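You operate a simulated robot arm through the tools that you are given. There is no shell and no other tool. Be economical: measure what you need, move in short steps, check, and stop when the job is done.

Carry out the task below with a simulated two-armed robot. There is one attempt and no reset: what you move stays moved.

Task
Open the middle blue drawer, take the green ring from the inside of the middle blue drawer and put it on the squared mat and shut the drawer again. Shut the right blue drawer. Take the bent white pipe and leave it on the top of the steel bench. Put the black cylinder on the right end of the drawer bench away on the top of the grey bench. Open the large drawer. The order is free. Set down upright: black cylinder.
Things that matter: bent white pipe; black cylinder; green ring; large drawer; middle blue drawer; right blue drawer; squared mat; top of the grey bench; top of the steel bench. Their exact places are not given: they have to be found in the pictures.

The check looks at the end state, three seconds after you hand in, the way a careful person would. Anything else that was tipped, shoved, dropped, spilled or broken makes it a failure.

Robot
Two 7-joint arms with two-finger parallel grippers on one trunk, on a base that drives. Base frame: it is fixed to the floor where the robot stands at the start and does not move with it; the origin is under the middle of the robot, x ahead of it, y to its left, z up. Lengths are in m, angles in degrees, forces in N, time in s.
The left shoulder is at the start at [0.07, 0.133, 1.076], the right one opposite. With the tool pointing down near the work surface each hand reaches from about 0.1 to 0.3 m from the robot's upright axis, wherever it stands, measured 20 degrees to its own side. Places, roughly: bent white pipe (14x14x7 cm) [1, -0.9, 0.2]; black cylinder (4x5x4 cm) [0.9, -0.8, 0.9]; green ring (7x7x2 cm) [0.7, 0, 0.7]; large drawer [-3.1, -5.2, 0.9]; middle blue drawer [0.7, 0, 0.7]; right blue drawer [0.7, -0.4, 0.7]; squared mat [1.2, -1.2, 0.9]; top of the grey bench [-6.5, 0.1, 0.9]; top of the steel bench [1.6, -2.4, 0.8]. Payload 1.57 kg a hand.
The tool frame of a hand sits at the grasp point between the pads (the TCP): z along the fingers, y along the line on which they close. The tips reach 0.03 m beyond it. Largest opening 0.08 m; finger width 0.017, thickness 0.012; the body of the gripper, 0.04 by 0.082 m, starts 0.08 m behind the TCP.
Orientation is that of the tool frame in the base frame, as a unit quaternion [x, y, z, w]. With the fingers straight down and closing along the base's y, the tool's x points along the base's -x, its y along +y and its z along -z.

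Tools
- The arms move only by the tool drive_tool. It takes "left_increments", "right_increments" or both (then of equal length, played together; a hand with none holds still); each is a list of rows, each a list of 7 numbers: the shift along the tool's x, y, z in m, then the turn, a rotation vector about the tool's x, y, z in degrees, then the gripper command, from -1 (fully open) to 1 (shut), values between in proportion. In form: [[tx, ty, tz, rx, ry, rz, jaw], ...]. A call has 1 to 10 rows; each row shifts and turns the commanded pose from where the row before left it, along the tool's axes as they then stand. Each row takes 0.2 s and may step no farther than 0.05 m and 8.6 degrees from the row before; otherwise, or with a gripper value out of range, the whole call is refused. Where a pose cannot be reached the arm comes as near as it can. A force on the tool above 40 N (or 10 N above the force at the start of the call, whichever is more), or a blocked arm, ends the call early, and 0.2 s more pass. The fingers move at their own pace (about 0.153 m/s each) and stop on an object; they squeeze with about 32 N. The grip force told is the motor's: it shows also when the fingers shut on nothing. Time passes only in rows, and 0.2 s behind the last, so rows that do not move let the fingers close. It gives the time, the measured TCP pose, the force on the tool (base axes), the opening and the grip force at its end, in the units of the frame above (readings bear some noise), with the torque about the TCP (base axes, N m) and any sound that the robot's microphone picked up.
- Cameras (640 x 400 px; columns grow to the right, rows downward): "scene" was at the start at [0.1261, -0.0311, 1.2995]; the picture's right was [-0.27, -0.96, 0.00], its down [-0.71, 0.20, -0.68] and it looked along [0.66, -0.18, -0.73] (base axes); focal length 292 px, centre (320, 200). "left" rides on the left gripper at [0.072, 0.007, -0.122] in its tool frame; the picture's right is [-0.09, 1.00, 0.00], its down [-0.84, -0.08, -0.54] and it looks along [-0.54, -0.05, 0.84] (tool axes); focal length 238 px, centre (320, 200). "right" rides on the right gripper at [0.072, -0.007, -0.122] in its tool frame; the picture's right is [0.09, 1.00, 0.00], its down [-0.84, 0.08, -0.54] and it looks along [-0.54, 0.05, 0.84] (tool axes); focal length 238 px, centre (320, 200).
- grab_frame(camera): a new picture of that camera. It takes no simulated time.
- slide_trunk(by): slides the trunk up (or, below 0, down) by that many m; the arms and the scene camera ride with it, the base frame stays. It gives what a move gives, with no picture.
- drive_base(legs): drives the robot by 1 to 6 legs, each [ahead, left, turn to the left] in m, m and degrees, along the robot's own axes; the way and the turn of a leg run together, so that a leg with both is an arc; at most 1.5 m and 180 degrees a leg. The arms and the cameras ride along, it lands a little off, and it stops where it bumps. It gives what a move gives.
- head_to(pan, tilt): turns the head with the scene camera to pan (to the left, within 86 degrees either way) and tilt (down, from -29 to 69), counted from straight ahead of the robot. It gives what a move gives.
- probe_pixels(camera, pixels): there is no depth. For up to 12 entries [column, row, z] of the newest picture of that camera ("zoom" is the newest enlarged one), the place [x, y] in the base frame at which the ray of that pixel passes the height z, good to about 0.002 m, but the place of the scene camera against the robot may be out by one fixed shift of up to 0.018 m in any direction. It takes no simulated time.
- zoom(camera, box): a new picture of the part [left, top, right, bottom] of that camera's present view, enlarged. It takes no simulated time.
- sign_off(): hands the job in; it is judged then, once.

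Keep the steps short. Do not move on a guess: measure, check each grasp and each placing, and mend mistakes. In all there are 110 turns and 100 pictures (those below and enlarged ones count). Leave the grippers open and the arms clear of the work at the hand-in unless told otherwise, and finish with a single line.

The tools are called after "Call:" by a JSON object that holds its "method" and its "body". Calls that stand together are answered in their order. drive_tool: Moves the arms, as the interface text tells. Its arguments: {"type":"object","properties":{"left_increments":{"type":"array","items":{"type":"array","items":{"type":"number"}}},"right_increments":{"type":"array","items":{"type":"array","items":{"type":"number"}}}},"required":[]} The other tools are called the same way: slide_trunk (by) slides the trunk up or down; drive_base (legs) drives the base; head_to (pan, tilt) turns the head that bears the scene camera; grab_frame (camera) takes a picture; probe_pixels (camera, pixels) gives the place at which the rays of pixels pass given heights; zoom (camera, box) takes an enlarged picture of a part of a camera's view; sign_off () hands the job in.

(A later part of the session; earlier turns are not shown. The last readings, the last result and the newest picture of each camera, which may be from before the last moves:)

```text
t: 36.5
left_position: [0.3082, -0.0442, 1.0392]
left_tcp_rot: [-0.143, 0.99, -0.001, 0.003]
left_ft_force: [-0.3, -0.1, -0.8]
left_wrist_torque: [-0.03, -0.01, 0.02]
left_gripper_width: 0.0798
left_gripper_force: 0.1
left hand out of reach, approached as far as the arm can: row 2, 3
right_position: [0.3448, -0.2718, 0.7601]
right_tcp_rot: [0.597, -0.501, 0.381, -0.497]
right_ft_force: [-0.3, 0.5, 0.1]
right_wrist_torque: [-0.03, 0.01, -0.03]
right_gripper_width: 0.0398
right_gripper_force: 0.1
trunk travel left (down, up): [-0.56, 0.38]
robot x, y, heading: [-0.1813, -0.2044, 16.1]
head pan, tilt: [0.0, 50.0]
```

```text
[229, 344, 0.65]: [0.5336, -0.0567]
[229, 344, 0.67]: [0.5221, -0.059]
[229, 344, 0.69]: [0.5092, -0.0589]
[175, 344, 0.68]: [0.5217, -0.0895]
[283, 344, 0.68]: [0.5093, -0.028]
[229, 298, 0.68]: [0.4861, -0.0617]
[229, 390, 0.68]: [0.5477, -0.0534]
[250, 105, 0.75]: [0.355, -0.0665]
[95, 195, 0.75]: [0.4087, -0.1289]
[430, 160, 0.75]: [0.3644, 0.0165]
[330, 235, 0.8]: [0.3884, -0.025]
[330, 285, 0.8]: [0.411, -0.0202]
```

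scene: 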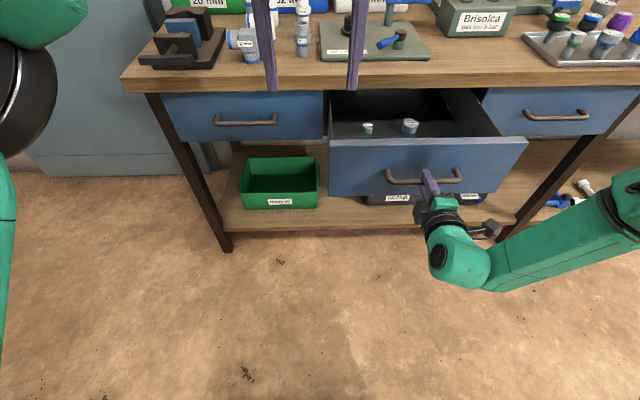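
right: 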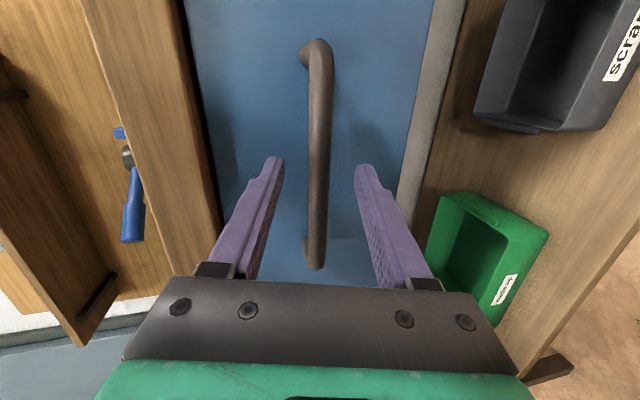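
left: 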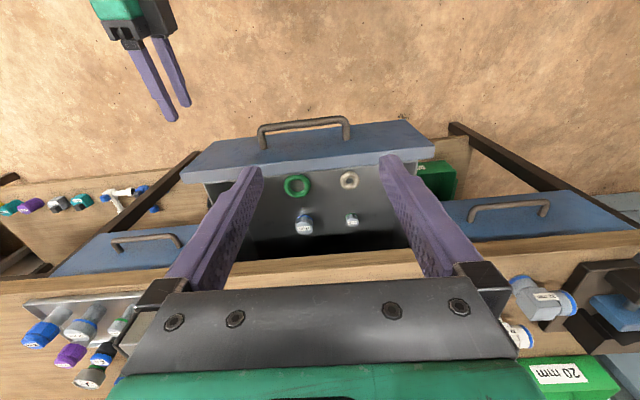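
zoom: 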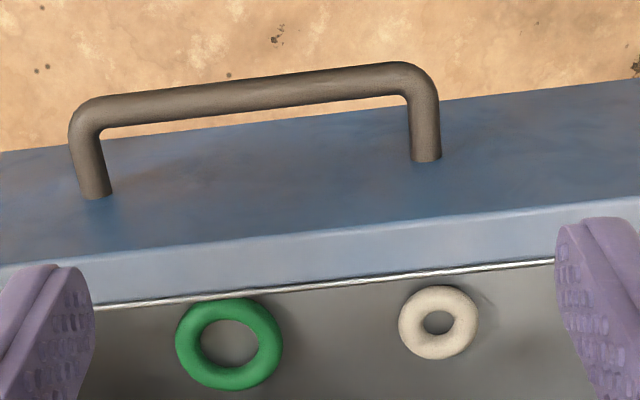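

Ring centre is about (0.53,-0.057) if z≈0.65. Before driving nearer, I bring the right hand upright and up, out of the way of the open drawer.

Call:
{"method": "drive_tool", "body": {"right_increments": [[0, -0.0215, -0.0046, -7.8, 0, 0, -1], [0, -0.0207, -0.0075, -7.8, 0, 0, -1], [0, -0.0194, -0.0103, -7.8, 0, 0, -1], [0, -0.0178, -0.0129, -7.8, 0, 0, -1], [0, -0.0161, -0.015, -7.8, 0, 0, -1], [0, -0.0138, -0.0171, -7.8, 0, 0, -1], [0, -0.0113, -0.0189, -7.8, 0, 0, -1], [0, -0.0086, -0.0203, -7.8, 0, 0, -1], [0, -0.0057, -0.0213, -7.8, 0, 0, -1], [0, -0.0027, -0.0218, -7.8, 0, 0, -1]]}}

Call:
{"method": "drive_tool", "body": {"right_increments": [[0, 0.025, 0, 0, 0, 0, -1], [0, 0.025, 0, 0, 0, 0, -1], [0, 0.025, 0, 0, 0, 0, -1]], "left_increments": [[0.01, 0, 0, 0, 0, 0, -1], [0.01, 0, 0, 0, 0, 0, -1], [0.01, 0, 0, 0, 0, 0, -1]]}}

Call:
{"method": "drive_base", "body": {"legs": [[0, -0.1, 0], [0.22, 0, 0]]}}

Call:
{"method": "grab_frame", "body": {"camera": "left"}}

Call:
{"method": "grab_frame", "body": {"camera": "scene"}}

```text
t: 38.7
left_position: [0.3091, -0.046, 1.0398]
left_tcp_rot: [-0.144, 0.99, -0.001, 0.001]
left_ft_force: [0.7, -0.9, -0.2]
left_wrist_torque: [-0.07, 0.0, 0.02]
left_gripper_width: 0.0798
left_gripper_force: 0.0
right_position: [0.3493, -0.2821, 0.9818]
right_tcp_rot: [0.777, -0.629, -0.021, -0.009]
right_ft_force: [0.6, -0.1, -0.2]
right_wrist_torque: [0.01, 0.0, -0.04]
right_gripper_width: 0.08
right_gripper_force: 0.0
trunk travel left (down, up): [-0.56, 0.38]
robot x, y, heading: [-0.1817, -0.2013, 16.2]
head pan, tilt: [0.0, 50.0]
```

```text
t: 39.5
left_position: [0.2785, -0.0537, 1.0397]
left_tcp_rot: [-0.144, 0.99, 0.0, 0.001]
left_ft_force: [-0.3, -0.7, 0.7]
left_wrist_torque: [0.06, 0.0, -0.01]
left_gripper_width: 0.0798
left_gripper_force: 0.1
left hand out of reach, approached as far as the arm can: row 1
right_position: [0.2751, -0.2984, 0.9816]
right_tcp_rot: [0.777, -0.629, -0.019, -0.011]
right_ft_force: [-0.2, 0.0, -0.5]
right_wrist_torque: [0.03, 0.0, 0.02]
right_gripper_width: 0.0799
right_gripper_force: 0.0
trunk travel left (down, up): [-0.56, 0.38]
robot x, y, heading: [-0.1797, -0.2028, 16.5]
head pan, tilt: [0.0, 50.0]
```

```text
t: 42.0
left_position: [0.5245, -0.0871, 1.0373]
left_tcp_rot: [-0.141, 0.99, 0.0, 0.0]
left_ft_force: [0.6, 0.7, -0.4]
left_wrist_torque: [0.0, 0.02, 0.0]
left_gripper_width: 0.0799
left_gripper_force: 0.1
right_position: [0.5207, -0.332, 0.981]
right_tcp_rot: [0.775, -0.631, -0.019, -0.01]
right_ft_force: [0.5, -0.1, -0.5]
right_wrist_torque: [-0.01, -0.03, 0.0]
right_gripper_width: 0.0799
right_gripper_force: 0.2
trunk travel left (down, up): [-0.56, 0.38]
robot x, y, heading: [0.0633, -0.2327, 16.0]
head pan, tilt: [0.0, 50.0]
```

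```text
70 pictures are left
```

left: 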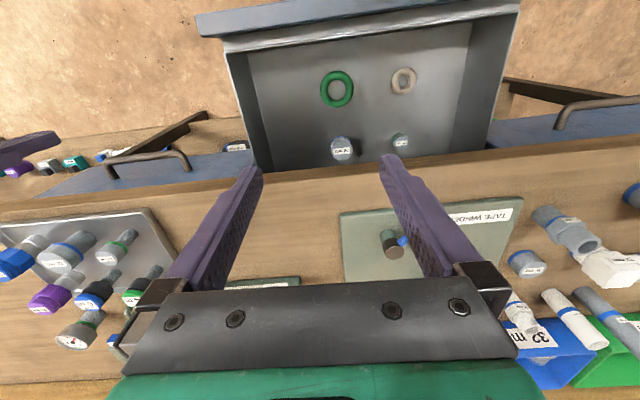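

```text
69 pictures are left
```

scene: 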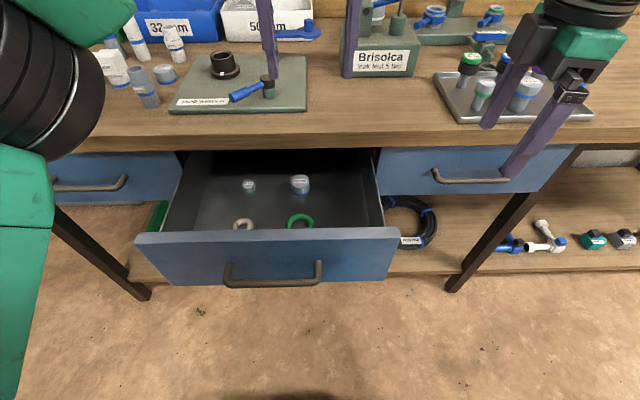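

Now a clear view from above. I triangulate the ring at (337,89) with several heights.

Call:
{"method": "zoom", "body": {"camera": "left", "box": [280, 40, 440, 140]}}

Call:
{"method": "probe_pixels", "body": {"camera": "left", "pixels": [[337, 89, 0.62], [337, 89, 0.65], [337, 89, 0.68], [319, 89, 0.65], [354, 89, 0.65], [337, 108, 0.65], [337, 71, 0.65], [225, 40, 0.8], [518, 12, 0.8], [404, 80, 0.65]]}}

```text
4.00 times, centred on (360, 90) of left
```

zoom: 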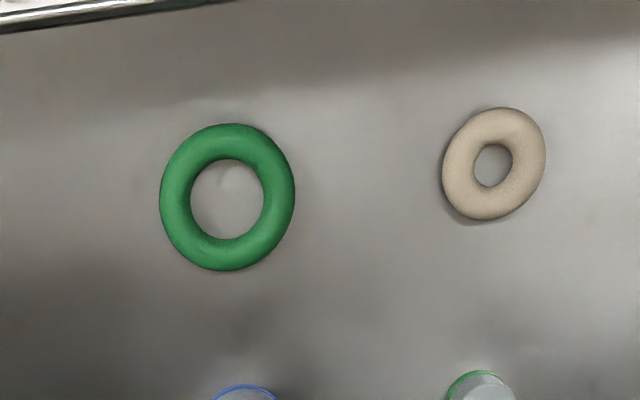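

```text
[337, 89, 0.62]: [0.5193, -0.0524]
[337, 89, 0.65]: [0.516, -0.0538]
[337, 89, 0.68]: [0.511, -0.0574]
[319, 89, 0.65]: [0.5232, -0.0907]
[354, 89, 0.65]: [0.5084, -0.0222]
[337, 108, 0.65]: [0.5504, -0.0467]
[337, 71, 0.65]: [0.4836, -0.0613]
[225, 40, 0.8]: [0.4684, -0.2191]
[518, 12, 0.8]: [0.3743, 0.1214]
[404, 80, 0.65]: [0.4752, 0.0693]
```

Ring centre ≈ (0.510,-0.058), mid-height ≈0.685, diameter ≈6.3 cm – graspable whole. I tilt the left fingers 24° forward to clear the bench edge, align, and descend to z≈0.80.

Call:
{"method": "drive_tool", "body": {"left_increments": [[0.005, 0.011, 0, 0, -8, 0, -1], [0.005, 0.011, 0, 0, -8, 0, -1], [0.005, 0.01, -0.006, 0, -8, 0, -1], [0.0161, 0, 0.0361, 0, 0, 0, -1], [0.0161, 0, 0.0361, 0, 0, 0, -1], [0.0161, 0, 0.0361, 0, 0, 0, -1], [0.0161, 0, 0.0361, 0, 0, 0, -1], [0.0161, 0, 0.0361, 0, 0, 0, -1], [0.0161, 0, 0.0361, 0, 0, 0, -1]]}}

Call:
{"method": "grab_frame", "body": {"camera": "left"}}

```text
t: 44.0
left_position: [0.4964, -0.0611, 0.8047]
left_tcp_rot: [-0.138, 0.968, 0.029, 0.206]
left_ft_force: [-0.2, 0.8, -0.8]
left_wrist_torque: [0.0, 0.02, -0.01]
left_gripper_width: 0.0799
left_gripper_force: 0.1
right_position: [0.5206, -0.3312, 0.9811]
right_tcp_rot: [0.775, -0.631, -0.019, -0.009]
right_ft_force: [0.4, -0.2, 0.9]
right_wrist_torque: [0.0, 0.0, 0.0]
right_gripper_width: 0.0801
right_gripper_force: 0.0
trunk travel left (down, up): [-0.56, 0.38]
robot x, y, heading: [0.064, -0.2318, 16.1]
head pan, tilt: [0.0, 50.0]
```

```text
67 pictures are left
```

left: 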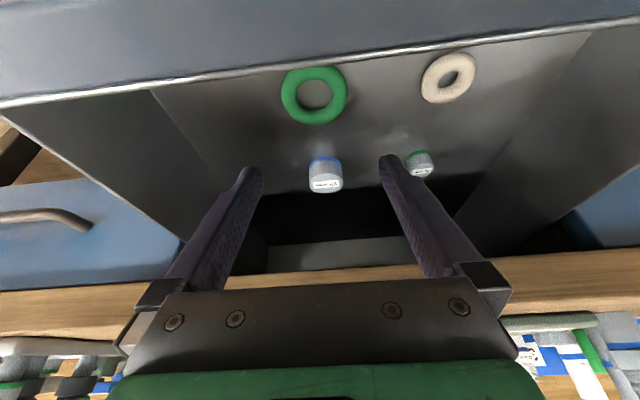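

Call:
{"method": "probe_pixels", "body": {"camera": "left", "pixels": [[314, 95, 0.66], [314, 95, 0.68], [314, 95, 0.7], [281, 95, 0.68], [348, 95, 0.68], [326, 191, 0.68], [326, 160, 0.71], [419, 175, 0.68]]}}

```text
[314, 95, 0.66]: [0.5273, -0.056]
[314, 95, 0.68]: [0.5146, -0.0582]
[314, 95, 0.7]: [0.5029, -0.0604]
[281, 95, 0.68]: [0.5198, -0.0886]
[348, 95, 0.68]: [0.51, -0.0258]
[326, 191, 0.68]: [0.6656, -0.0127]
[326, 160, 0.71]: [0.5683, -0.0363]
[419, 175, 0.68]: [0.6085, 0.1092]
```

Alignment is right within 2 mm. I descend 9 cm around the ring.

Call:
{"method": "drive_tool", "body": {"left_increments": [[0.0124, -0.002, 0.0279, 0, 0, 0, -1], [0.0124, 0, 0.0279, 0, 0, 0, -1], [0.0124, 0, 0.0279, 0, 0, 0, -1]]}}

Call:
{"method": "grab_frame", "body": {"camera": "left"}}

```text
t: 44.8
left_position: [0.4982, -0.0626, 0.7137]
left_tcp_rot: [-0.139, 0.968, 0.029, 0.206]
left_ft_force: [1.2, 0.0, 2.5]
left_wrist_torque: [-0.14, 0.37, 0.0]
left_gripper_width: 0.0801
left_gripper_force: 0.1
right_position: [0.5204, -0.3302, 0.9818]
right_tcp_rot: [0.775, -0.631, -0.02, -0.01]
right_ft_force: [0.9, 0.6, 0.5]
right_wrist_torque: [-0.02, -0.01, 0.0]
right_gripper_width: 0.08
right_gripper_force: 0.1
trunk travel left (down, up): [-0.56, 0.38]
robot x, y, heading: [0.0645, -0.2321, 16.1]
head pan, tilt: [0.0, 50.0]
```

```text
66 pictures are left
```

left: 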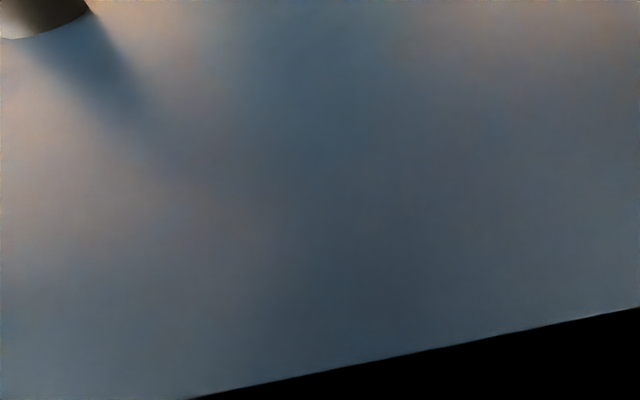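

The wrist camera is touching the drawer's front panel (small force 2.5 N). I lift back up and will re-approach with only ~5° tilt.

Call:
{"method": "drive_tool", "body": {"left_increments": [[-0.0124, 0, -0.0279, 0, 0, 0, -1], [-0.0124, 0, -0.0279, 0, 0, 0, -1], [-0.0124, 0, -0.0279, 0, 0, 0, -1], [0, 0, 0, 0, 7, 0, -1], [0, 0, 0, 0, 7, 0, -1], [0, 0, 0, 0, 5, 0, -1]]}}

Call:
{"method": "grab_frame", "body": {"camera": "left"}}

Call:
{"method": "grab_frame", "body": {"camera": "scene"}}

```text
t: 46.1
left_position: [0.4994, -0.063, 0.8063]
left_tcp_rot: [-0.141, 0.989, 0.006, 0.042]
left_ft_force: [0.1, -0.7, 0.2]
left_wrist_torque: [0.05, 0.02, 0.04]
left_gripper_width: 0.0801
left_gripper_force: 0.0
right_position: [0.5202, -0.3322, 0.9819]
right_tcp_rot: [0.775, -0.631, -0.019, -0.011]
right_ft_force: [0.9, 0.6, -0.5]
right_wrist_torque: [0.03, 0.01, -0.02]
right_gripper_width: 0.0801
right_gripper_force: 0.0
trunk travel left (down, up): [-0.56, 0.38]
robot x, y, heading: [0.0629, -0.2355, 16.3]
head pan, tilt: [0.0, 50.0]
```

```text
65 pictures are left
```

left: 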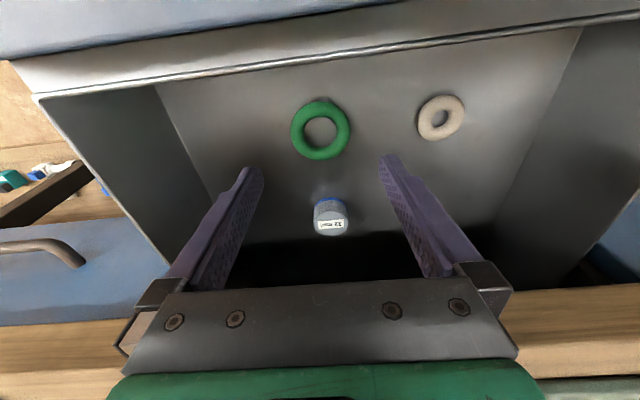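

```text
64 pictures are left
```

scene: 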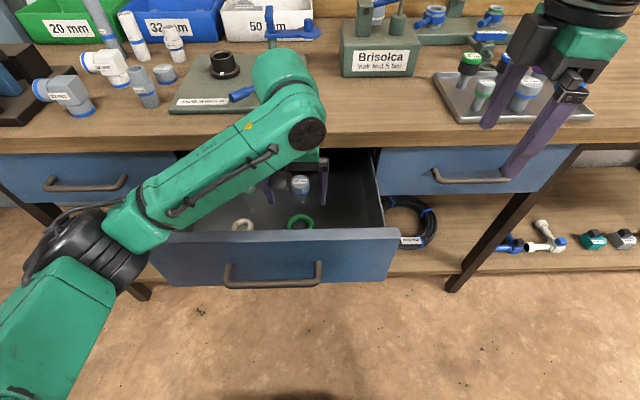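

To gain room from the bench edge I pull the drawer out another ~6 cm: with closed fingers inside behind the front panel (above the ring), driving back.

Call:
{"method": "drive_tool", "body": {"left_increments": [[0.002, 0, 0.0275, 0, 0, 0, 1], [0, 0, 0, 0, 0, 0, 1], [0, 0, 0, 0, 0, 0, 1]]}}

Call:
{"method": "drive_base", "body": {"legs": [[-0.13, 0, 0]]}}

Call:
{"method": "grab_frame", "body": {"camera": "scene"}}

```text
t: 47.0
left_position: [0.5013, -0.0621, 0.7768]
left_tcp_rot: [-0.142, 0.989, 0.007, 0.044]
left_ft_force: [0.9, 0.6, 0.1]
left_wrist_torque: [0.03, 0.01, 0.0]
left_gripper_width: 0.0
left_gripper_force: 21.6
right_position: [0.5197, -0.3317, 0.9818]
right_tcp_rot: [0.776, -0.631, -0.019, -0.009]
right_ft_force: [0.0, -0.4, 0.6]
right_wrist_torque: [0.02, -0.02, 0.05]
right_gripper_width: 0.0799
right_gripper_force: 0.1
trunk travel left (down, up): [-0.56, 0.38]
robot x, y, heading: [0.0617, -0.2336, 16.5]
head pan, tilt: [0.0, 50.0]
```

```text
t: 48.2
left_position: [0.374, -0.0973, 0.7773]
left_tcp_rot: [-0.144, 0.989, 0.006, 0.043]
left_ft_force: [0.4, 0.0, 0.9]
left_wrist_torque: [0.01, -0.02, -0.02]
left_gripper_width: 0.0002
left_gripper_force: 21.5
right_position: [0.3948, -0.3673, 0.9818]
right_tcp_rot: [0.777, -0.63, -0.019, -0.01]
right_ft_force: [0.2, -0.4, 0.3]
right_wrist_torque: [-0.04, 0.01, -0.01]
right_gripper_width: 0.08
right_gripper_force: 0.0
trunk travel left (down, up): [-0.56, 0.38]
robot x, y, heading: [-0.0632, -0.2711, 16.4]
head pan, tilt: [0.0, 50.0]
```

```text
63 pictures are left
```

scene: 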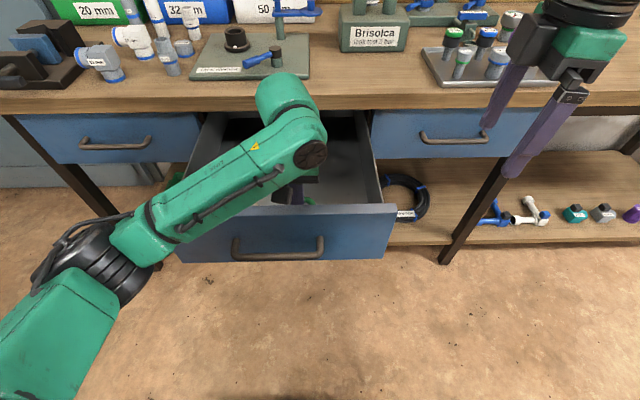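

The drawer came out ~6 cm more. I raise the hand clear, open it, drive forward 0.09 and look.

Call:
{"method": "drive_tool", "body": {"left_increments": [[-0.01, 0, -0.04, 0, 0, 0, 1], [0, 0, -0.045, 0, 0, 0, -1], [0, 0, -0.02, 0, 0, 0, -1]]}}

Call:
{"method": "drive_base", "body": {"legs": [[0.07, 0, 0]]}}

Call:
{"method": "grab_frame", "body": {"camera": "left"}}

```text
t: 49.0
left_position: [0.3756, -0.0994, 0.8826]
left_tcp_rot: [-0.144, 0.989, 0.006, 0.042]
left_ft_force: [1.1, 0.6, -0.2]
left_wrist_torque: [-0.02, 0.01, 0.01]
left_gripper_width: 0.0799
left_gripper_force: 0.0
right_position: [0.396, -0.3665, 0.9815]
right_tcp_rot: [0.777, -0.629, -0.019, -0.01]
right_ft_force: [-0.1, 0.3, 0.5]
right_wrist_torque: [-0.01, -0.02, 0.02]
right_gripper_width: 0.08
right_gripper_force: 0.1
trunk travel left (down, up): [-0.56, 0.38]
robot x, y, heading: [-0.0623, -0.2731, 16.2]
head pan, tilt: [0.0, 50.0]
```

```text
t: 50.0
left_position: [0.4423, -0.0812, 0.882]
left_tcp_rot: [-0.144, 0.989, 0.006, 0.043]
left_ft_force: [-0.8, 0.0, 0.7]
left_wrist_torque: [0.01, 0.02, 0.02]
left_gripper_width: 0.0802
left_gripper_force: 0.0
right_position: [0.4599, -0.3474, 0.9813]
right_tcp_rot: [0.776, -0.63, -0.019, -0.01]
right_ft_force: [0.4, 0.1, 0.7]
right_wrist_torque: [0.02, 0.01, 0.0]
right_gripper_width: 0.0801
right_gripper_force: 0.1
trunk travel left (down, up): [-0.56, 0.38]
robot x, y, heading: [0.0048, -0.2508, 16.4]
head pan, tilt: [0.0, 50.0]
```

```text
62 pictures are left
```

left: 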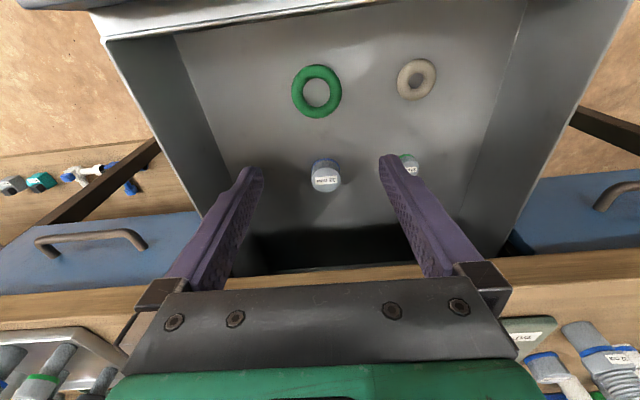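

Call:
{"method": "probe_pixels", "body": {"camera": "left", "pixels": [[316, 91, 0.685], [291, 91, 0.685], [342, 91, 0.685], [316, 63, 0.685], [316, 118, 0.685], [326, 160, 0.72], [326, 190, 0.685], [180, 35, 0.8]]}}

```text
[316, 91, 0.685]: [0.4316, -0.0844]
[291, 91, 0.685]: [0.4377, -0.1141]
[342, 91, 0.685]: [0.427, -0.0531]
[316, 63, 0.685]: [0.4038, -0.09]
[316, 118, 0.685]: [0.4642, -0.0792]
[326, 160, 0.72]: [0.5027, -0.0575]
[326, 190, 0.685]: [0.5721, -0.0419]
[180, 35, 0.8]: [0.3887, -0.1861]
```

Ring now at ≈(0.432,-0.085); the hand just needs 1.2 cm back and 17 cm down.

Call:
{"method": "drive_tool", "body": {"left_increments": [[0.012, 0, 0.03, 0, 0, 0, -1], [0.004, 0, 0.045, 0, 0, 0, -1], [0.004, 0, 0.045, 0, 0, 0, -1], [0.004, 0, 0.03, 0, 0, 0, -1], [0.002, 0, 0.019, 0, 0, 0, -1]]}}

Call:
{"method": "grab_frame", "body": {"camera": "left"}}

```text
t: 51.2
left_position: [0.426, -0.0819, 0.7087]
left_tcp_rot: [-0.143, 0.989, 0.007, 0.043]
left_ft_force: [-0.6, -0.2, 0.2]
left_wrist_torque: [0.01, -0.02, -0.01]
left_gripper_width: 0.0801
left_gripper_force: 0.0
right_position: [0.4599, -0.3475, 0.9816]
right_tcp_rot: [0.776, -0.63, -0.02, -0.01]
right_ft_force: [0.4, -0.3, 0.8]
right_wrist_torque: [0.0, 0.01, -0.02]
right_gripper_width: 0.08
right_gripper_force: 0.1
trunk travel left (down, up): [-0.56, 0.38]
robot x, y, heading: [0.0021, -0.252, 16.4]
head pan, tilt: [0.0, 50.0]
```

```text
61 pictures are left
```

left: 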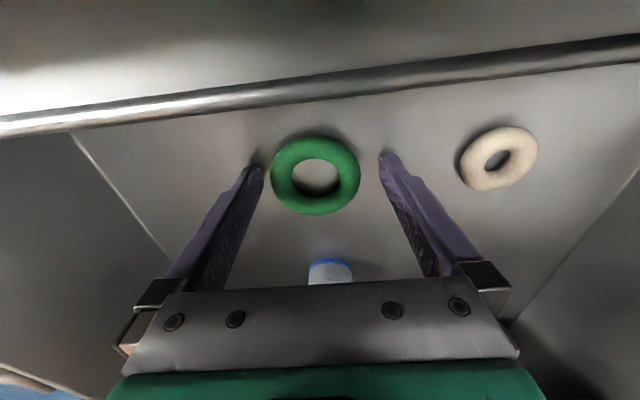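

The ring sits between the finger tips. I close.

Call:
{"method": "drive_tool", "body": {"left_increments": [[0, 0, 0.002, 0, 0, 0, -1], [0, 0, 0, 0, 0, 0, 1], [0, 0, 0, 0, 0, 0, 1], [0, 0, 0, 0, 0, 0, 1]]}}

Call:
{"method": "grab_frame", "body": {"camera": "left"}}

```text
t: 52.2
left_position: [0.4264, -0.0812, 0.7088]
left_tcp_rot: [-0.143, 0.989, 0.006, 0.044]
left_ft_force: [0.1, 0.0, 7.3]
left_wrist_torque: [0.1, 0.11, -0.04]
left_gripper_width: 0.06
left_gripper_force: 32.3
right_position: [0.4587, -0.3464, 0.982]
right_tcp_rot: [0.776, -0.631, -0.018, -0.012]
right_ft_force: [-0.6, -0.1, 0.6]
right_wrist_torque: [-0.02, -0.02, 0.03]
right_gripper_width: 0.0801
right_gripper_force: 0.0
trunk travel left (down, up): [-0.56, 0.38]
robot x, y, heading: [0.0035, -0.2523, 16.3]
head pan, tilt: [0.0, 50.0]
```

```text
60 pictures are left
```

left: 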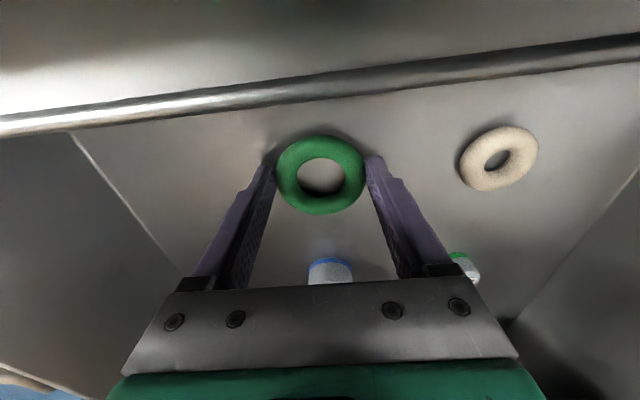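

Ring gripped (6.0 cm). I lift it out to z≈0.97.

Call:
{"method": "drive_tool", "body": {"left_increments": [[-0.004, 0, -0.04, 0, 0, 0, 1], [-0.004, 0, -0.045, 0, 0, 0, 1], [-0.004, 0, -0.045, 0, 0, 0, 1], [-0.004, 0, -0.045, 0, 0, 0, 1], [-0.004, 0, -0.045, 0, 0, 0, 1], [-0.004, 0, -0.045, 0, 0, 0, 1]]}}

Call:
{"method": "grab_frame", "body": {"camera": "left"}}

Call:
{"method": "grab_frame", "body": {"camera": "right"}}

```text
t: 53.6
left_position: [0.4284, -0.0829, 0.9757]
left_tcp_rot: [-0.143, 0.989, 0.006, 0.043]
left_ft_force: [-1.0, 0.2, 0.3]
left_wrist_torque: [0.01, -0.01, -0.01]
left_gripper_width: 0.0601
left_gripper_force: 32.0
right_position: [0.4588, -0.3481, 0.9812]
right_tcp_rot: [0.776, -0.63, -0.019, -0.011]
right_ft_force: [-0.1, -1.0, 0.0]
right_wrist_torque: [0.01, -0.01, -0.02]
right_gripper_width: 0.0798
right_gripper_force: 0.0
trunk travel left (down, up): [-0.56, 0.38]
robot x, y, heading: [0.0034, -0.2525, 16.6]
head pan, tilt: [0.0, 50.0]
```

```text
59 pictures are left
```

left: 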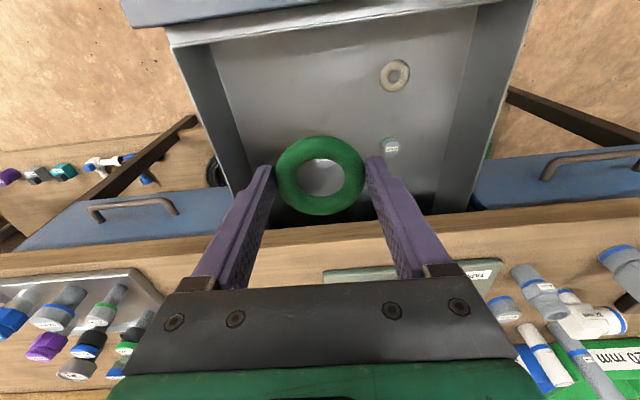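

```text
58 pictures are left
```

right: 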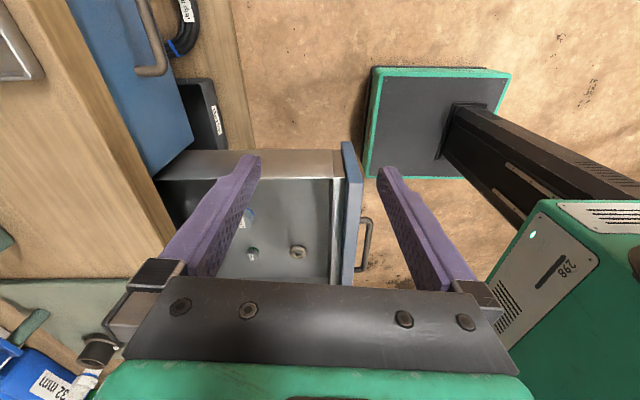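

Ring held. Now shut the drawer: I back off 0.25, go left 0.28, meanwhile bring the left hand higher and closer, then set the right hand (closed, tilted) in front of the handle.

Call:
{"method": "drive_base", "body": {"legs": [[-0.25, 0, 0], [0, 0.28, 0]]}}

Call:
{"method": "drive_tool", "body": {"left_increments": [[0.02, 0, -0.03, 0, 0, 0, 1], [0.02, 0, -0.03, 0, 0, 0, 1], [0.02, 0, -0.03, 0, 0, 0, 1], [0, 0, 0, 0, 0, 0, 1], [0, 0, 0, 0, 0, 0, 1], [0, 0, 0, 0, 0, 0, 1], [0, 0, 0, 0, 0, 0, 1], [0, 0, 0, 0, 0, 0, 1], [0, 0, 0, 0, 0, 0, 1]], "right_increments": [[0, 0, 0.046, 0, 0, 0, 1], [0, 0, 0.046, 0, 0, 0, 1], [0, 0, 0.046, 0, 0, 0, 1], [0, 0, 0.046, 0, 0, 0, 1], [0, 0, 0.046, 8, 0, 0, 1], [0, 0, 0, 8, 0, 0, 1], [0, 0, 0, 8, 0, 0, 1], [0, 0, 0, 8, 0, 0, 1], [0, 0, 0, 8, 0, 0, 1]]}}

Call:
{"method": "grab_frame", "body": {"camera": "right"}}

Call:
{"method": "grab_frame", "body": {"camera": "scene"}}

```text
t: 57.0
left_position: [0.1134, 0.1157, 0.9743]
left_tcp_rot: [-0.147, 0.988, 0.007, 0.043]
left_ft_force: [-0.1, -0.5, 0.1]
left_wrist_torque: [0.0, 0.03, 0.01]
left_gripper_width: 0.06
left_gripper_force: 31.8
right_position: [0.1448, -0.1488, 0.9815]
right_tcp_rot: [0.779, -0.627, -0.02, -0.01]
right_ft_force: [0.2, -0.1, -0.7]
right_wrist_torque: [0.0, 0.0, 0.04]
right_gripper_width: 0.0799
right_gripper_force: 0.1
trunk travel left (down, up): [-0.56, 0.38]
robot x, y, heading: [-0.3155, -0.0573, 17.0]
head pan, tilt: [0.0, 50.0]
```

```text
t: 59.0
left_position: [0.0511, 0.1034, 1.0609]
left_tcp_rot: [-0.147, 0.988, 0.003, 0.042]
left_ft_force: [0.3, 0.5, -0.5]
left_wrist_torque: [-0.05, -0.01, -0.03]
left_gripper_width: 0.0598
left_gripper_force: 32.1
right_position: [0.1878, -0.1682, 0.7754]
right_tcp_rot: [0.709, -0.628, 0.214, -0.24]
right_ft_force: [-0.6, 0.8, 0.0]
right_wrist_torque: [-0.02, 0.03, -0.01]
right_gripper_width: 0.0
right_gripper_force: 21.9
right hand out of reach, approached as far as the arm can: row 7, 8, 9
trunk travel left (down, up): [-0.56, 0.38]
robot x, y, heading: [-0.3126, -0.0528, 16.9]
head pan, tilt: [0.0, 50.0]
```

```text
57 pictures are left
```

right: 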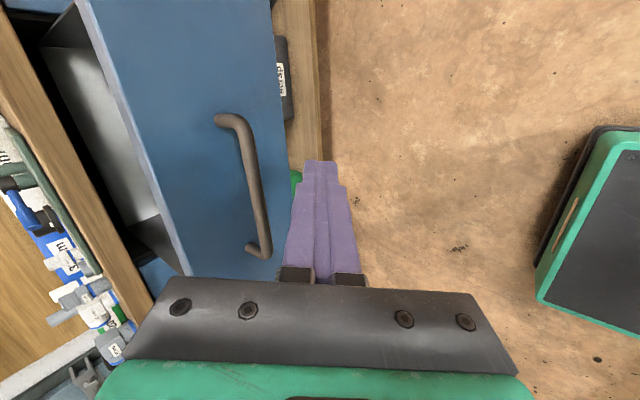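

```text
56 pictures are left
```

scene: 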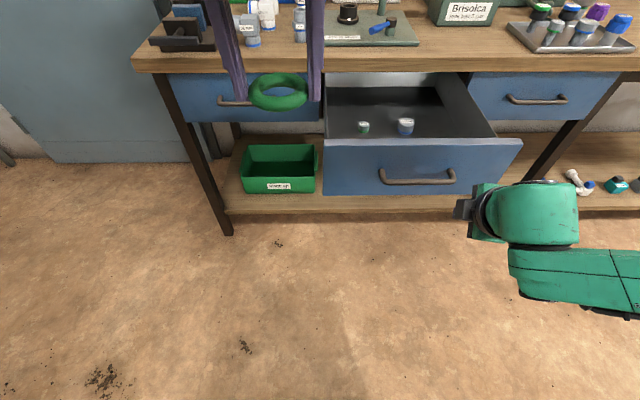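

The hand is at z 0.775, a bit right of the handle centre. I lower the trunk 3.5 cm, shift left 3 cm, and drive forward to push the handle.

Call:
{"method": "slide_trunk", "body": {"by": -0.035}}

Call:
{"method": "drive_base", "body": {"legs": [[0, 0.03, 0], [0.2, 0, 0]]}}

Call:
{"method": "grab_frame", "body": {"camera": "right"}}

Call:
{"method": "grab_frame", "body": {"camera": "scene"}}

```text
t: 59.8
left_position: [0.0496, 0.0972, 1.0265]
left_tcp_rot: [-0.147, 0.988, 0.006, 0.043]
left_ft_force: [0.4, -0.1, 0.3]
left_wrist_torque: [0.01, 0.0, 0.01]
left_gripper_width: 0.0598
left_gripper_force: 32.1
right_position: [0.1869, -0.1714, 0.7409]
right_tcp_rot: [0.708, -0.628, 0.212, -0.242]
right_ft_force: [0.0, -0.6, 1.0]
right_wrist_torque: [-0.04, 0.0, 0.0]
right_gripper_width: 0.0
right_gripper_force: 22.0
trunk travel left (down, up): [-0.525, 0.415]
robot x, y, heading: [-0.3164, -0.0551, 16.9]
head pan, tilt: [0.0, 50.0]
```

```text
t: 61.8
left_position: [0.2368, 0.1848, 1.0262]
left_tcp_rot: [-0.148, 0.988, 0.007, 0.044]
left_ft_force: [0.0, 0.6, -0.5]
left_wrist_torque: [0.01, 0.0, 0.01]
left_gripper_width: 0.0598
left_gripper_force: 32.1
right_position: [0.3745, -0.0845, 0.7398]
right_tcp_rot: [0.709, -0.628, 0.212, -0.241]
right_ft_force: [0.6, 0.1, 0.0]
right_wrist_torque: [0.01, -0.02, 0.02]
right_gripper_width: 0.0
right_gripper_force: 20.9
trunk travel left (down, up): [-0.525, 0.415]
robot x, y, heading: [-0.1295, 0.0314, 17.0]
head pan, tilt: [0.0, 50.0]
```

```text
55 pictures are left
```

right: 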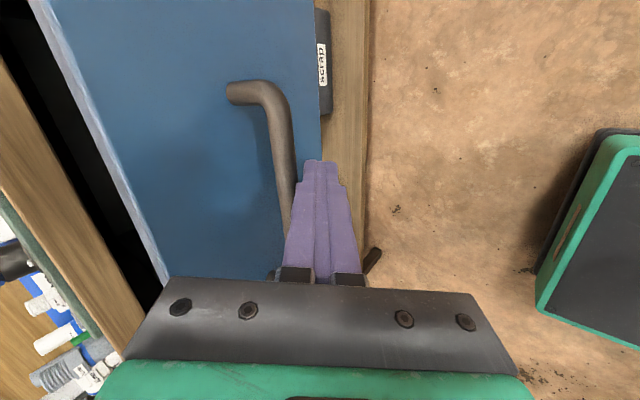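

```text
54 pictures are left
```

scene: 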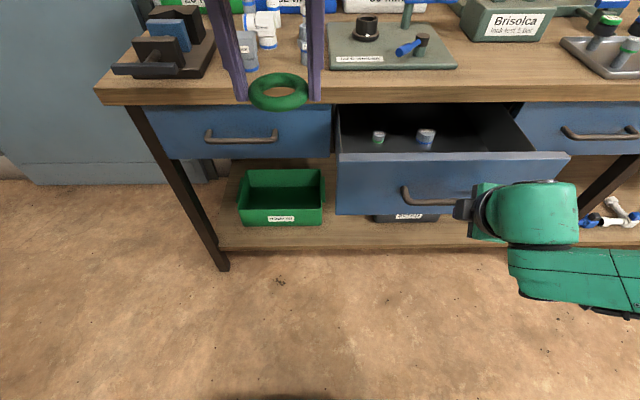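

The finger is on the bar and the drawer is moving. I continue 0.15.

Call:
{"method": "drive_base", "body": {"legs": [[0.16, 0, 0]]}}

Call:
{"method": "grab_frame", "body": {"camera": "scene"}}

```text
t: 63.2
left_position: [0.3857, 0.2319, 1.0256]
left_tcp_rot: [-0.149, 0.988, 0.006, 0.044]
left_ft_force: [0.4, 0.1, -0.5]
left_wrist_torque: [-0.01, 0.01, 0.0]
left_gripper_width: 0.0599
left_gripper_force: 32.1
right_position: [0.5242, -0.0361, 0.7396]
right_tcp_rot: [0.709, -0.627, 0.213, -0.243]
right_ft_force: [-0.3, 0.8, -0.6]
right_wrist_torque: [0.03, -0.03, 0.0]
right_gripper_width: 0.0
right_gripper_force: 21.8
trunk travel left (down, up): [-0.525, 0.415]
robot x, y, heading: [0.022, 0.0787, 17.2]
head pan, tilt: [0.0, 50.0]
```

```text
53 pictures are left
```

scene: 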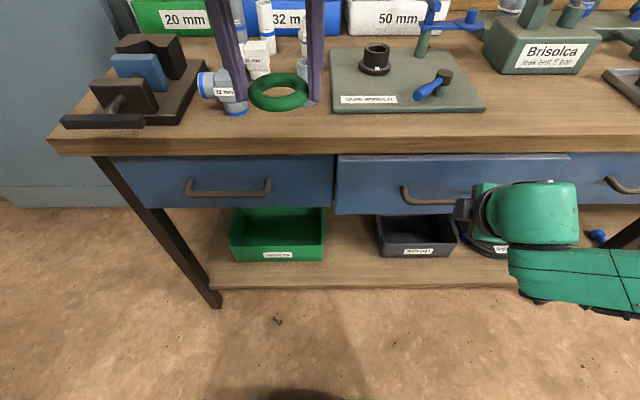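

Nearly shut; 4.5 cm more.

Call:
{"method": "drive_base", "body": {"legs": [[0.045, 0, 0]]}}

Call:
{"method": "zoom", "body": {"camera": "scene", "box": [100, 120, 640, 300]}}

```text
t: 64.2
left_position: [0.4234, 0.2423, 1.0265]
left_tcp_rot: [-0.148, 0.988, 0.007, 0.042]
left_ft_force: [0.5, 1.5, 0.5]
left_wrist_torque: [0.03, -0.02, -0.01]
left_gripper_width: 0.0599
left_gripper_force: 32.3
right_position: [0.5534, -0.0253, 0.7349]
right_tcp_rot: [0.712, -0.63, 0.205, -0.232]
right_ft_force: [-5.0, -1.1, 2.9]
right_wrist_torque: [0.09, -0.05, 0.05]
right_gripper_width: 0.0
right_gripper_force: 21.0
trunk travel left (down, up): [-0.525, 0.415]
robot x, y, heading: [0.0609, 0.0907, 17.0]
head pan, tilt: [0.0, 50.0]
stopped in leg 1: the force on the tool passed its limit (the readings are from after the stop); the commanded pose is now the measured one
```

```text
1.19 times, centred on (370, 210) of scene
```

zoom: 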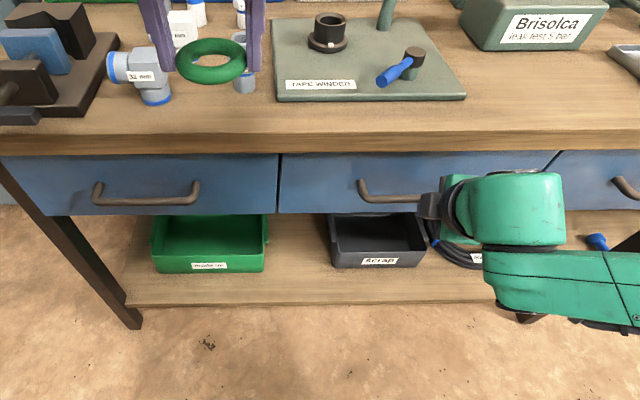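

The drawer is flush and the force limit tripped, so it's shut. I back off 0.25, bring the right hand upright and higher, then look toward the mat.

Call:
{"method": "drive_base", "body": {"legs": [[-0.27, 0, 0]]}}

Call:
{"method": "drive_tool", "body": {"right_increments": [[0, -0.036, -0.027, -7.4, 0, 0, -1], [0, -0.032, -0.032, -7.4, 0, 0, -1], [0, -0.027, -0.036, -7.4, 0, 0, -1], [0, -0.018, -0.041, -7.4, 0, 0, -1], [0, -0.01, -0.044, -7.4, 0, 0, -1]]}}

Call:
{"method": "drive_base", "body": {"legs": [[0, -1.5, 0]]}}

Call:
{"method": "slide_trunk", "body": {"by": 0.1}}

Call:
{"method": "grab_frame", "body": {"camera": "scene"}}

```text
t: 66.1
left_position: [0.1631, 0.1655, 1.0264]
left_tcp_rot: [-0.149, 0.988, 0.008, 0.042]
left_ft_force: [-0.2, 0.0, -0.1]
left_wrist_torque: [-0.03, -0.01, 0.01]
left_gripper_width: 0.0598
left_gripper_force: 32.0
right_position: [0.2945, -0.1047, 0.733]
right_tcp_rot: [0.712, -0.629, 0.205, -0.233]
right_ft_force: [-1.1, -0.1, -0.4]
right_wrist_torque: [0.03, 0.01, -0.01]
right_gripper_width: 0.0
right_gripper_force: 21.3
trunk travel left (down, up): [-0.525, 0.415]
robot x, y, heading: [-0.1996, 0.0095, 17.0]
head pan, tilt: [0.0, 50.0]
```

```text
t: 67.3
left_position: [0.164, 0.1647, 1.0247]
left_tcp_rot: [-0.15, 0.988, 0.006, 0.042]
left_ft_force: [0.4, -0.6, 0.5]
left_wrist_torque: [0.0, 0.0, -0.01]
left_gripper_width: 0.06
left_gripper_force: 31.5
right_position: [0.3444, -0.0997, 0.9525]
right_tcp_rot: [0.751, -0.661, -0.007, 0.006]
right_ft_force: [0.6, 0.0, 0.1]
right_wrist_torque: [0.02, 0.0, 0.0]
right_gripper_width: 0.0802
right_gripper_force: 0.1
trunk travel left (down, up): [-0.525, 0.415]
robot x, y, heading: [-0.2031, 0.0128, 17.5]
head pan, tilt: [0.0, 50.0]
```

```text
t: 74.8
left_position: [0.5994, -1.2874, 1.0257]
left_tcp_rot: [-0.142, 0.989, 0.007, 0.042]
left_ft_force: [-0.3, 0.2, 0.0]
left_wrist_torque: [0.03, -0.04, -0.01]
left_gripper_width: 0.06
left_gripper_force: 31.8
right_position: [0.7759, -1.5563, 0.9512]
right_tcp_rot: [0.744, -0.668, -0.006, 0.005]
right_ft_force: [-0.1, -0.1, -0.6]
right_wrist_torque: [0.0, 0.04, 0.03]
right_gripper_width: 0.0798
right_gripper_force: 0.1
trunk travel left (down, up): [-0.525, 0.415]
robot x, y, heading: [0.2309, -1.4425, 16.1]
head pan, tilt: [0.0, 50.0]
```

```text
t: 76.2
left_position: [0.5982, -1.2883, 1.1266]
left_tcp_rot: [-0.142, 0.989, 0.007, 0.042]
left_ft_force: [0.1, 0.1, 0.2]
left_wrist_torque: [-0.01, 0.0, -0.01]
left_gripper_width: 0.0599
left_gripper_force: 32.0
right_position: [0.774, -1.5549, 1.0516]
right_tcp_rot: [0.744, -0.668, -0.006, 0.006]
right_ft_force: [-0.2, -0.2, -1.0]
right_wrist_torque: [-0.02, -0.02, -0.01]
right_gripper_width: 0.08
right_gripper_force: 0.1
trunk travel left (down, up): [-0.625, 0.315]
robot x, y, heading: [0.2315, -1.4365, 16.2]
head pan, tilt: [0.0, 50.0]
```

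```text
51 pictures are left
```

scene: 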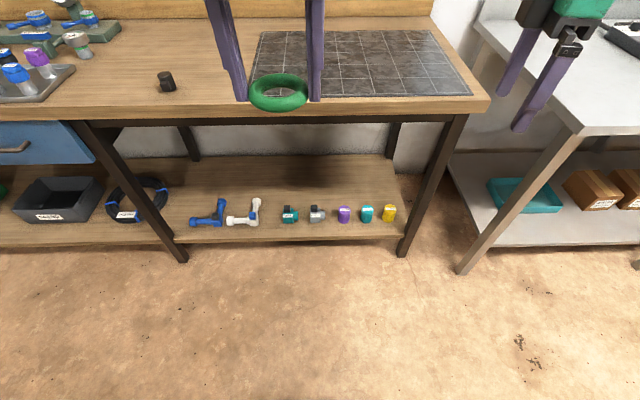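

The mat spans roughly (245–470, 30–96). I measure its corners, the cylinder and the pipe.

Call:
{"method": "probe_pixels", "body": {"camera": "scene", "pixels": [[260, 31, 0.87], [428, 30, 0.87], [471, 95, 0.87], [340, 97, 0.87], [166, 90, 0.87], [489, 100, 0.87], [300, 119, 0.87], [230, 222, 0.19], [258, 200, 0.19], [250, 222, 0.19], [575, 130, 0.82], [640, 130, 0.82]]}}

Call:
{"method": "grab_frame", "body": {"camera": "left"}}

```text
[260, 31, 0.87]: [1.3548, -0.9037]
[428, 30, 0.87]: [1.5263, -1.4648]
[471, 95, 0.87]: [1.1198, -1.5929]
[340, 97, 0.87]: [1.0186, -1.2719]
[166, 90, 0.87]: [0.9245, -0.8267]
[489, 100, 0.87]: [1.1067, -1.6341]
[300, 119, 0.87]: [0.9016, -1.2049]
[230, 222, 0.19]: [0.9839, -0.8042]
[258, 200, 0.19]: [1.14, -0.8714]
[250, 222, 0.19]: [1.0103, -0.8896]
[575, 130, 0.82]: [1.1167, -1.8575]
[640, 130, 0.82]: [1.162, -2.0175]
```

```text
50 pictures are left
```

left: 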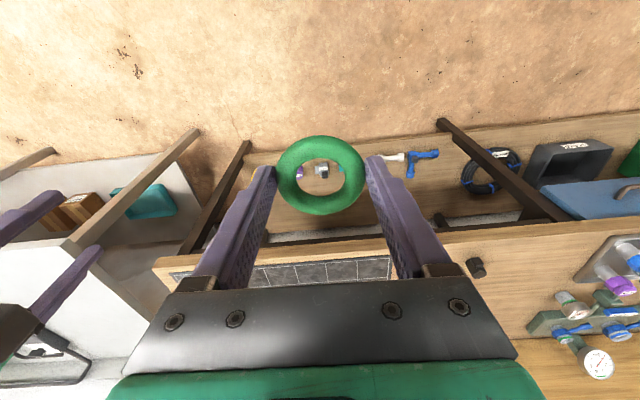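

The mat's front edge is at fwd≈0.60, s≈1.26–1.85. I drive right 0.08 and forward 0.38 to bring the ring over it.

Call:
{"method": "drive_base", "body": {"legs": [[0, -0.08, 0], [0.38, 0, 0]]}}

Call:
{"method": "drive_tool", "body": {"left_increments": [[-0.04, 0, 0.02, 0, 0, 0, 1], [-0.04, 0, 0.04, 0, 0, 0, 1], [-0.04, 0, 0.04, 0, 0, 0, 1], [0, 0, 0.04, 0, 0, 0, 1]]}}

Call:
{"method": "grab_frame", "body": {"camera": "left"}}

Call:
{"method": "grab_frame", "body": {"camera": "scene"}}

```text
t: 79.2
left_position: [0.9828, -1.254, 1.1258]
left_tcp_rot: [-0.145, 0.988, 0.007, 0.043]
left_ft_force: [-0.5, -0.6, 1.0]
left_wrist_torque: [0.0, 0.0, -0.03]
left_gripper_width: 0.0601
left_gripper_force: 31.9
right_position: [1.1614, -1.522, 1.0517]
right_tcp_rot: [0.747, -0.665, -0.007, 0.006]
right_ft_force: [-0.4, -0.4, 0.3]
right_wrist_torque: [-0.02, 0.02, -0.02]
right_gripper_width: 0.0799
right_gripper_force: 0.2
trunk travel left (down, up): [-0.625, 0.315]
robot x, y, heading: [0.6201, -1.4042, 16.6]
head pan, tilt: [0.0, 50.0]
```

```text
refused: row 2 steps farther than a row can; nothing moved
```

```text
49 pictures are left
```

left: 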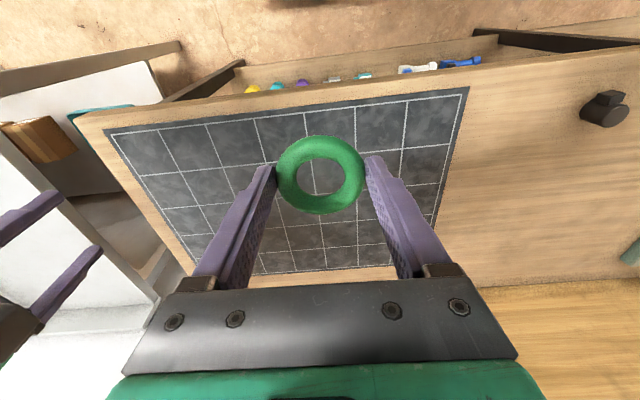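

```text
48 pictures are left
```

scene: 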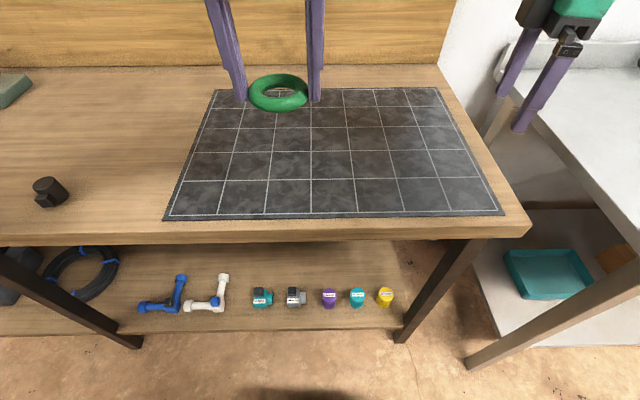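

I extend 0.11 ahead and go down in smaller steps to z≈0.95 first.

Call:
{"method": "drive_tool", "body": {"left_increments": [[-0.037, 0, 0.01, 0, 0, 0, 1], [-0.037, 0, 0.02, 0, 0, 0, 1], [-0.037, 0, 0.025, 0, 0, 0, 1], [0.003, 0, 0.04, 0, 0, 0, 1], [0.003, 0, 0.04, 0, 0, 0, 1], [0.003, 0, 0.03, 0, 0, 0, 1]]}}

Call:
{"method": "grab_frame", "body": {"camera": "left"}}

Call:
{"method": "probe_pixels", "body": {"camera": "left", "pixels": [[320, 192, 0.87]]}}

```text
t: 80.6
left_position: [1.0936, -1.2228, 0.9699]
left_tcp_rot: [-0.145, 0.989, 0.006, 0.042]
left_ft_force: [0.0, -0.4, 0.6]
left_wrist_torque: [-0.01, 0.0, 0.0]
left_gripper_width: 0.0598
left_gripper_force: 32.4
right_position: [1.1615, -1.5226, 1.0515]
right_tcp_rot: [0.746, -0.666, -0.007, 0.006]
right_ft_force: [0.5, -0.5, -0.4]
right_wrist_torque: [-0.03, 0.01, -0.01]
right_gripper_width: 0.0803
right_gripper_force: 0.1
trunk travel left (down, up): [-0.625, 0.315]
robot x, y, heading: [0.6214, -1.4048, 16.7]
head pan, tilt: [0.0, 50.0]
```

```text
47 pictures are left
```

left: 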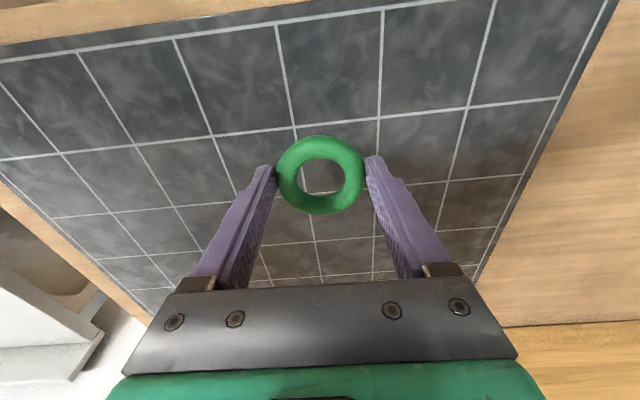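

```text
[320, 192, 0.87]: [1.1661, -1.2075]
```

Over the mat's middle. I descend ~6 cm gently.

Call:
{"method": "drive_tool", "body": {"left_increments": [[0.002, 0, 0.025, 0, 0, 0, 1], [0.002, 0, 0.02, 0, 0, 0, 1], [0.001, 0, 0.01, 0, 0, 0, 1], [0, 0, 0.004, 0, 0, 0, 1]]}}

Call:
{"method": "zoom", "body": {"camera": "scene", "box": [200, 40, 400, 165]}}

```text
t: 81.6
left_position: [1.0938, -1.2213, 0.9116]
left_tcp_rot: [-0.145, 0.988, 0.007, 0.043]
left_ft_force: [-0.5, -1.2, 0.8]
left_wrist_torque: [0.03, 0.01, -0.07]
left_gripper_width: 0.0599
left_gripper_force: 32.1
right_position: [1.1616, -1.5213, 1.0515]
right_tcp_rot: [0.747, -0.665, -0.006, 0.006]
right_ft_force: [0.1, 0.2, 0.2]
right_wrist_torque: [0.0, -0.01, 0.0]
right_gripper_width: 0.0801
right_gripper_force: 0.0
trunk travel left (down, up): [-0.625, 0.315]
robot x, y, heading: [0.6143, -1.4061, 16.5]
head pan, tilt: [0.0, 50.0]
```

```text
3.20 times, centred on (300, 102) of scene
```

zoom: 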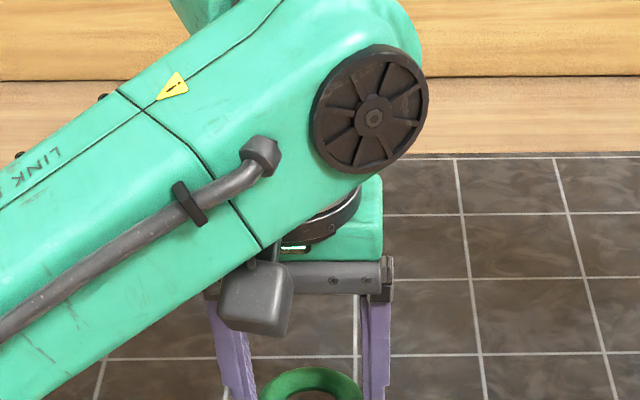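

Call:
{"method": "drive_tool", "body": {"left_increments": [[0, 0, 0.004, 0, 0, 0, 1], [0, 0, 0.003, 0, 0, 0, 1]]}}

Call:
{"method": "drive_tool", "body": {"left_increments": [[0, 0, 0.004, 0, 0, 0, 1]]}}

```text
t: 82.2
left_position: [1.0938, -1.2202, 0.9048]
left_tcp_rot: [-0.146, 0.988, 0.007, 0.044]
left_ft_force: [-0.4, -0.4, -0.5]
left_wrist_torque: [0.0, -0.02, -0.01]
left_gripper_width: 0.0596
left_gripper_force: 32.5
right_position: [1.1619, -1.5214, 1.0523]
right_tcp_rot: [0.747, -0.664, -0.007, 0.005]
right_ft_force: [0.2, -0.9, -0.1]
right_wrist_torque: [0.01, -0.04, 0.01]
right_gripper_width: 0.0803
right_gripper_force: 0.1
trunk travel left (down, up): [-0.625, 0.315]
robot x, y, heading: [0.6167, -1.4104, 16.4]
head pan, tilt: [0.0, 50.0]
```

```text
t: 82.6
left_position: [1.0957, -1.2207, 0.9009]
left_tcp_rot: [-0.145, 0.988, 0.008, 0.042]
left_ft_force: [0.4, 0.2, 0.4]
left_wrist_torque: [0.03, -0.01, 0.01]
left_gripper_width: 0.0599
left_gripper_force: 31.5
right_position: [1.162, -1.5214, 1.0521]
right_tcp_rot: [0.746, -0.665, -0.006, 0.005]
right_ft_force: [-0.1, -0.4, -0.4]
right_wrist_torque: [0.0, -0.02, 0.02]
right_gripper_width: 0.0799
right_gripper_force: 0.0
trunk travel left (down, up): [-0.625, 0.315]
robot x, y, heading: [0.6189, -1.4075, 16.7]
head pan, tilt: [0.0, 50.0]
```

Call:
{"method": "drive_tool", "body": {"left_increments": [[0, 0, 0.004, 0, 0, 0, 1], [0, 0, 0.004, 0, 0, 0, 1], [0, 0, 0.003, 0, 0, 0, 1]]}}

Call:
{"method": "grab_frame", "body": {"camera": "left"}}

```text
t: 83.4
left_position: [1.0959, -1.2201, 0.8945]
left_tcp_rot: [-0.145, 0.988, 0.007, 0.049]
left_ft_force: [1.8, 5.0, 33.8]
left_wrist_torque: [0.14, 0.18, 0.02]
left_gripper_width: 0.0597
left_gripper_force: 32.3
right_position: [1.1582, -1.5218, 1.0545]
right_tcp_rot: [0.747, -0.665, -0.005, 0.005]
right_ft_force: [0.1, 0.6, 0.1]
right_wrist_torque: [0.02, 0.0, 0.02]
right_gripper_width: 0.0799
right_gripper_force: 0.0
trunk travel left (down, up): [-0.625, 0.315]
robot x, y, heading: [0.6189, -1.4029, 16.7]
head pan, tilt: [0.0, 50.0]
```

```text
45 pictures are left
```

left: 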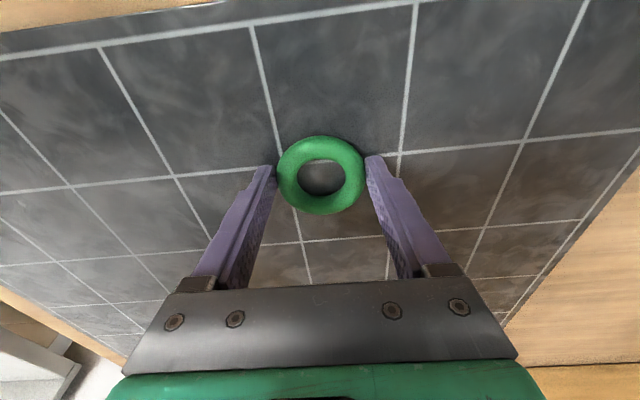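

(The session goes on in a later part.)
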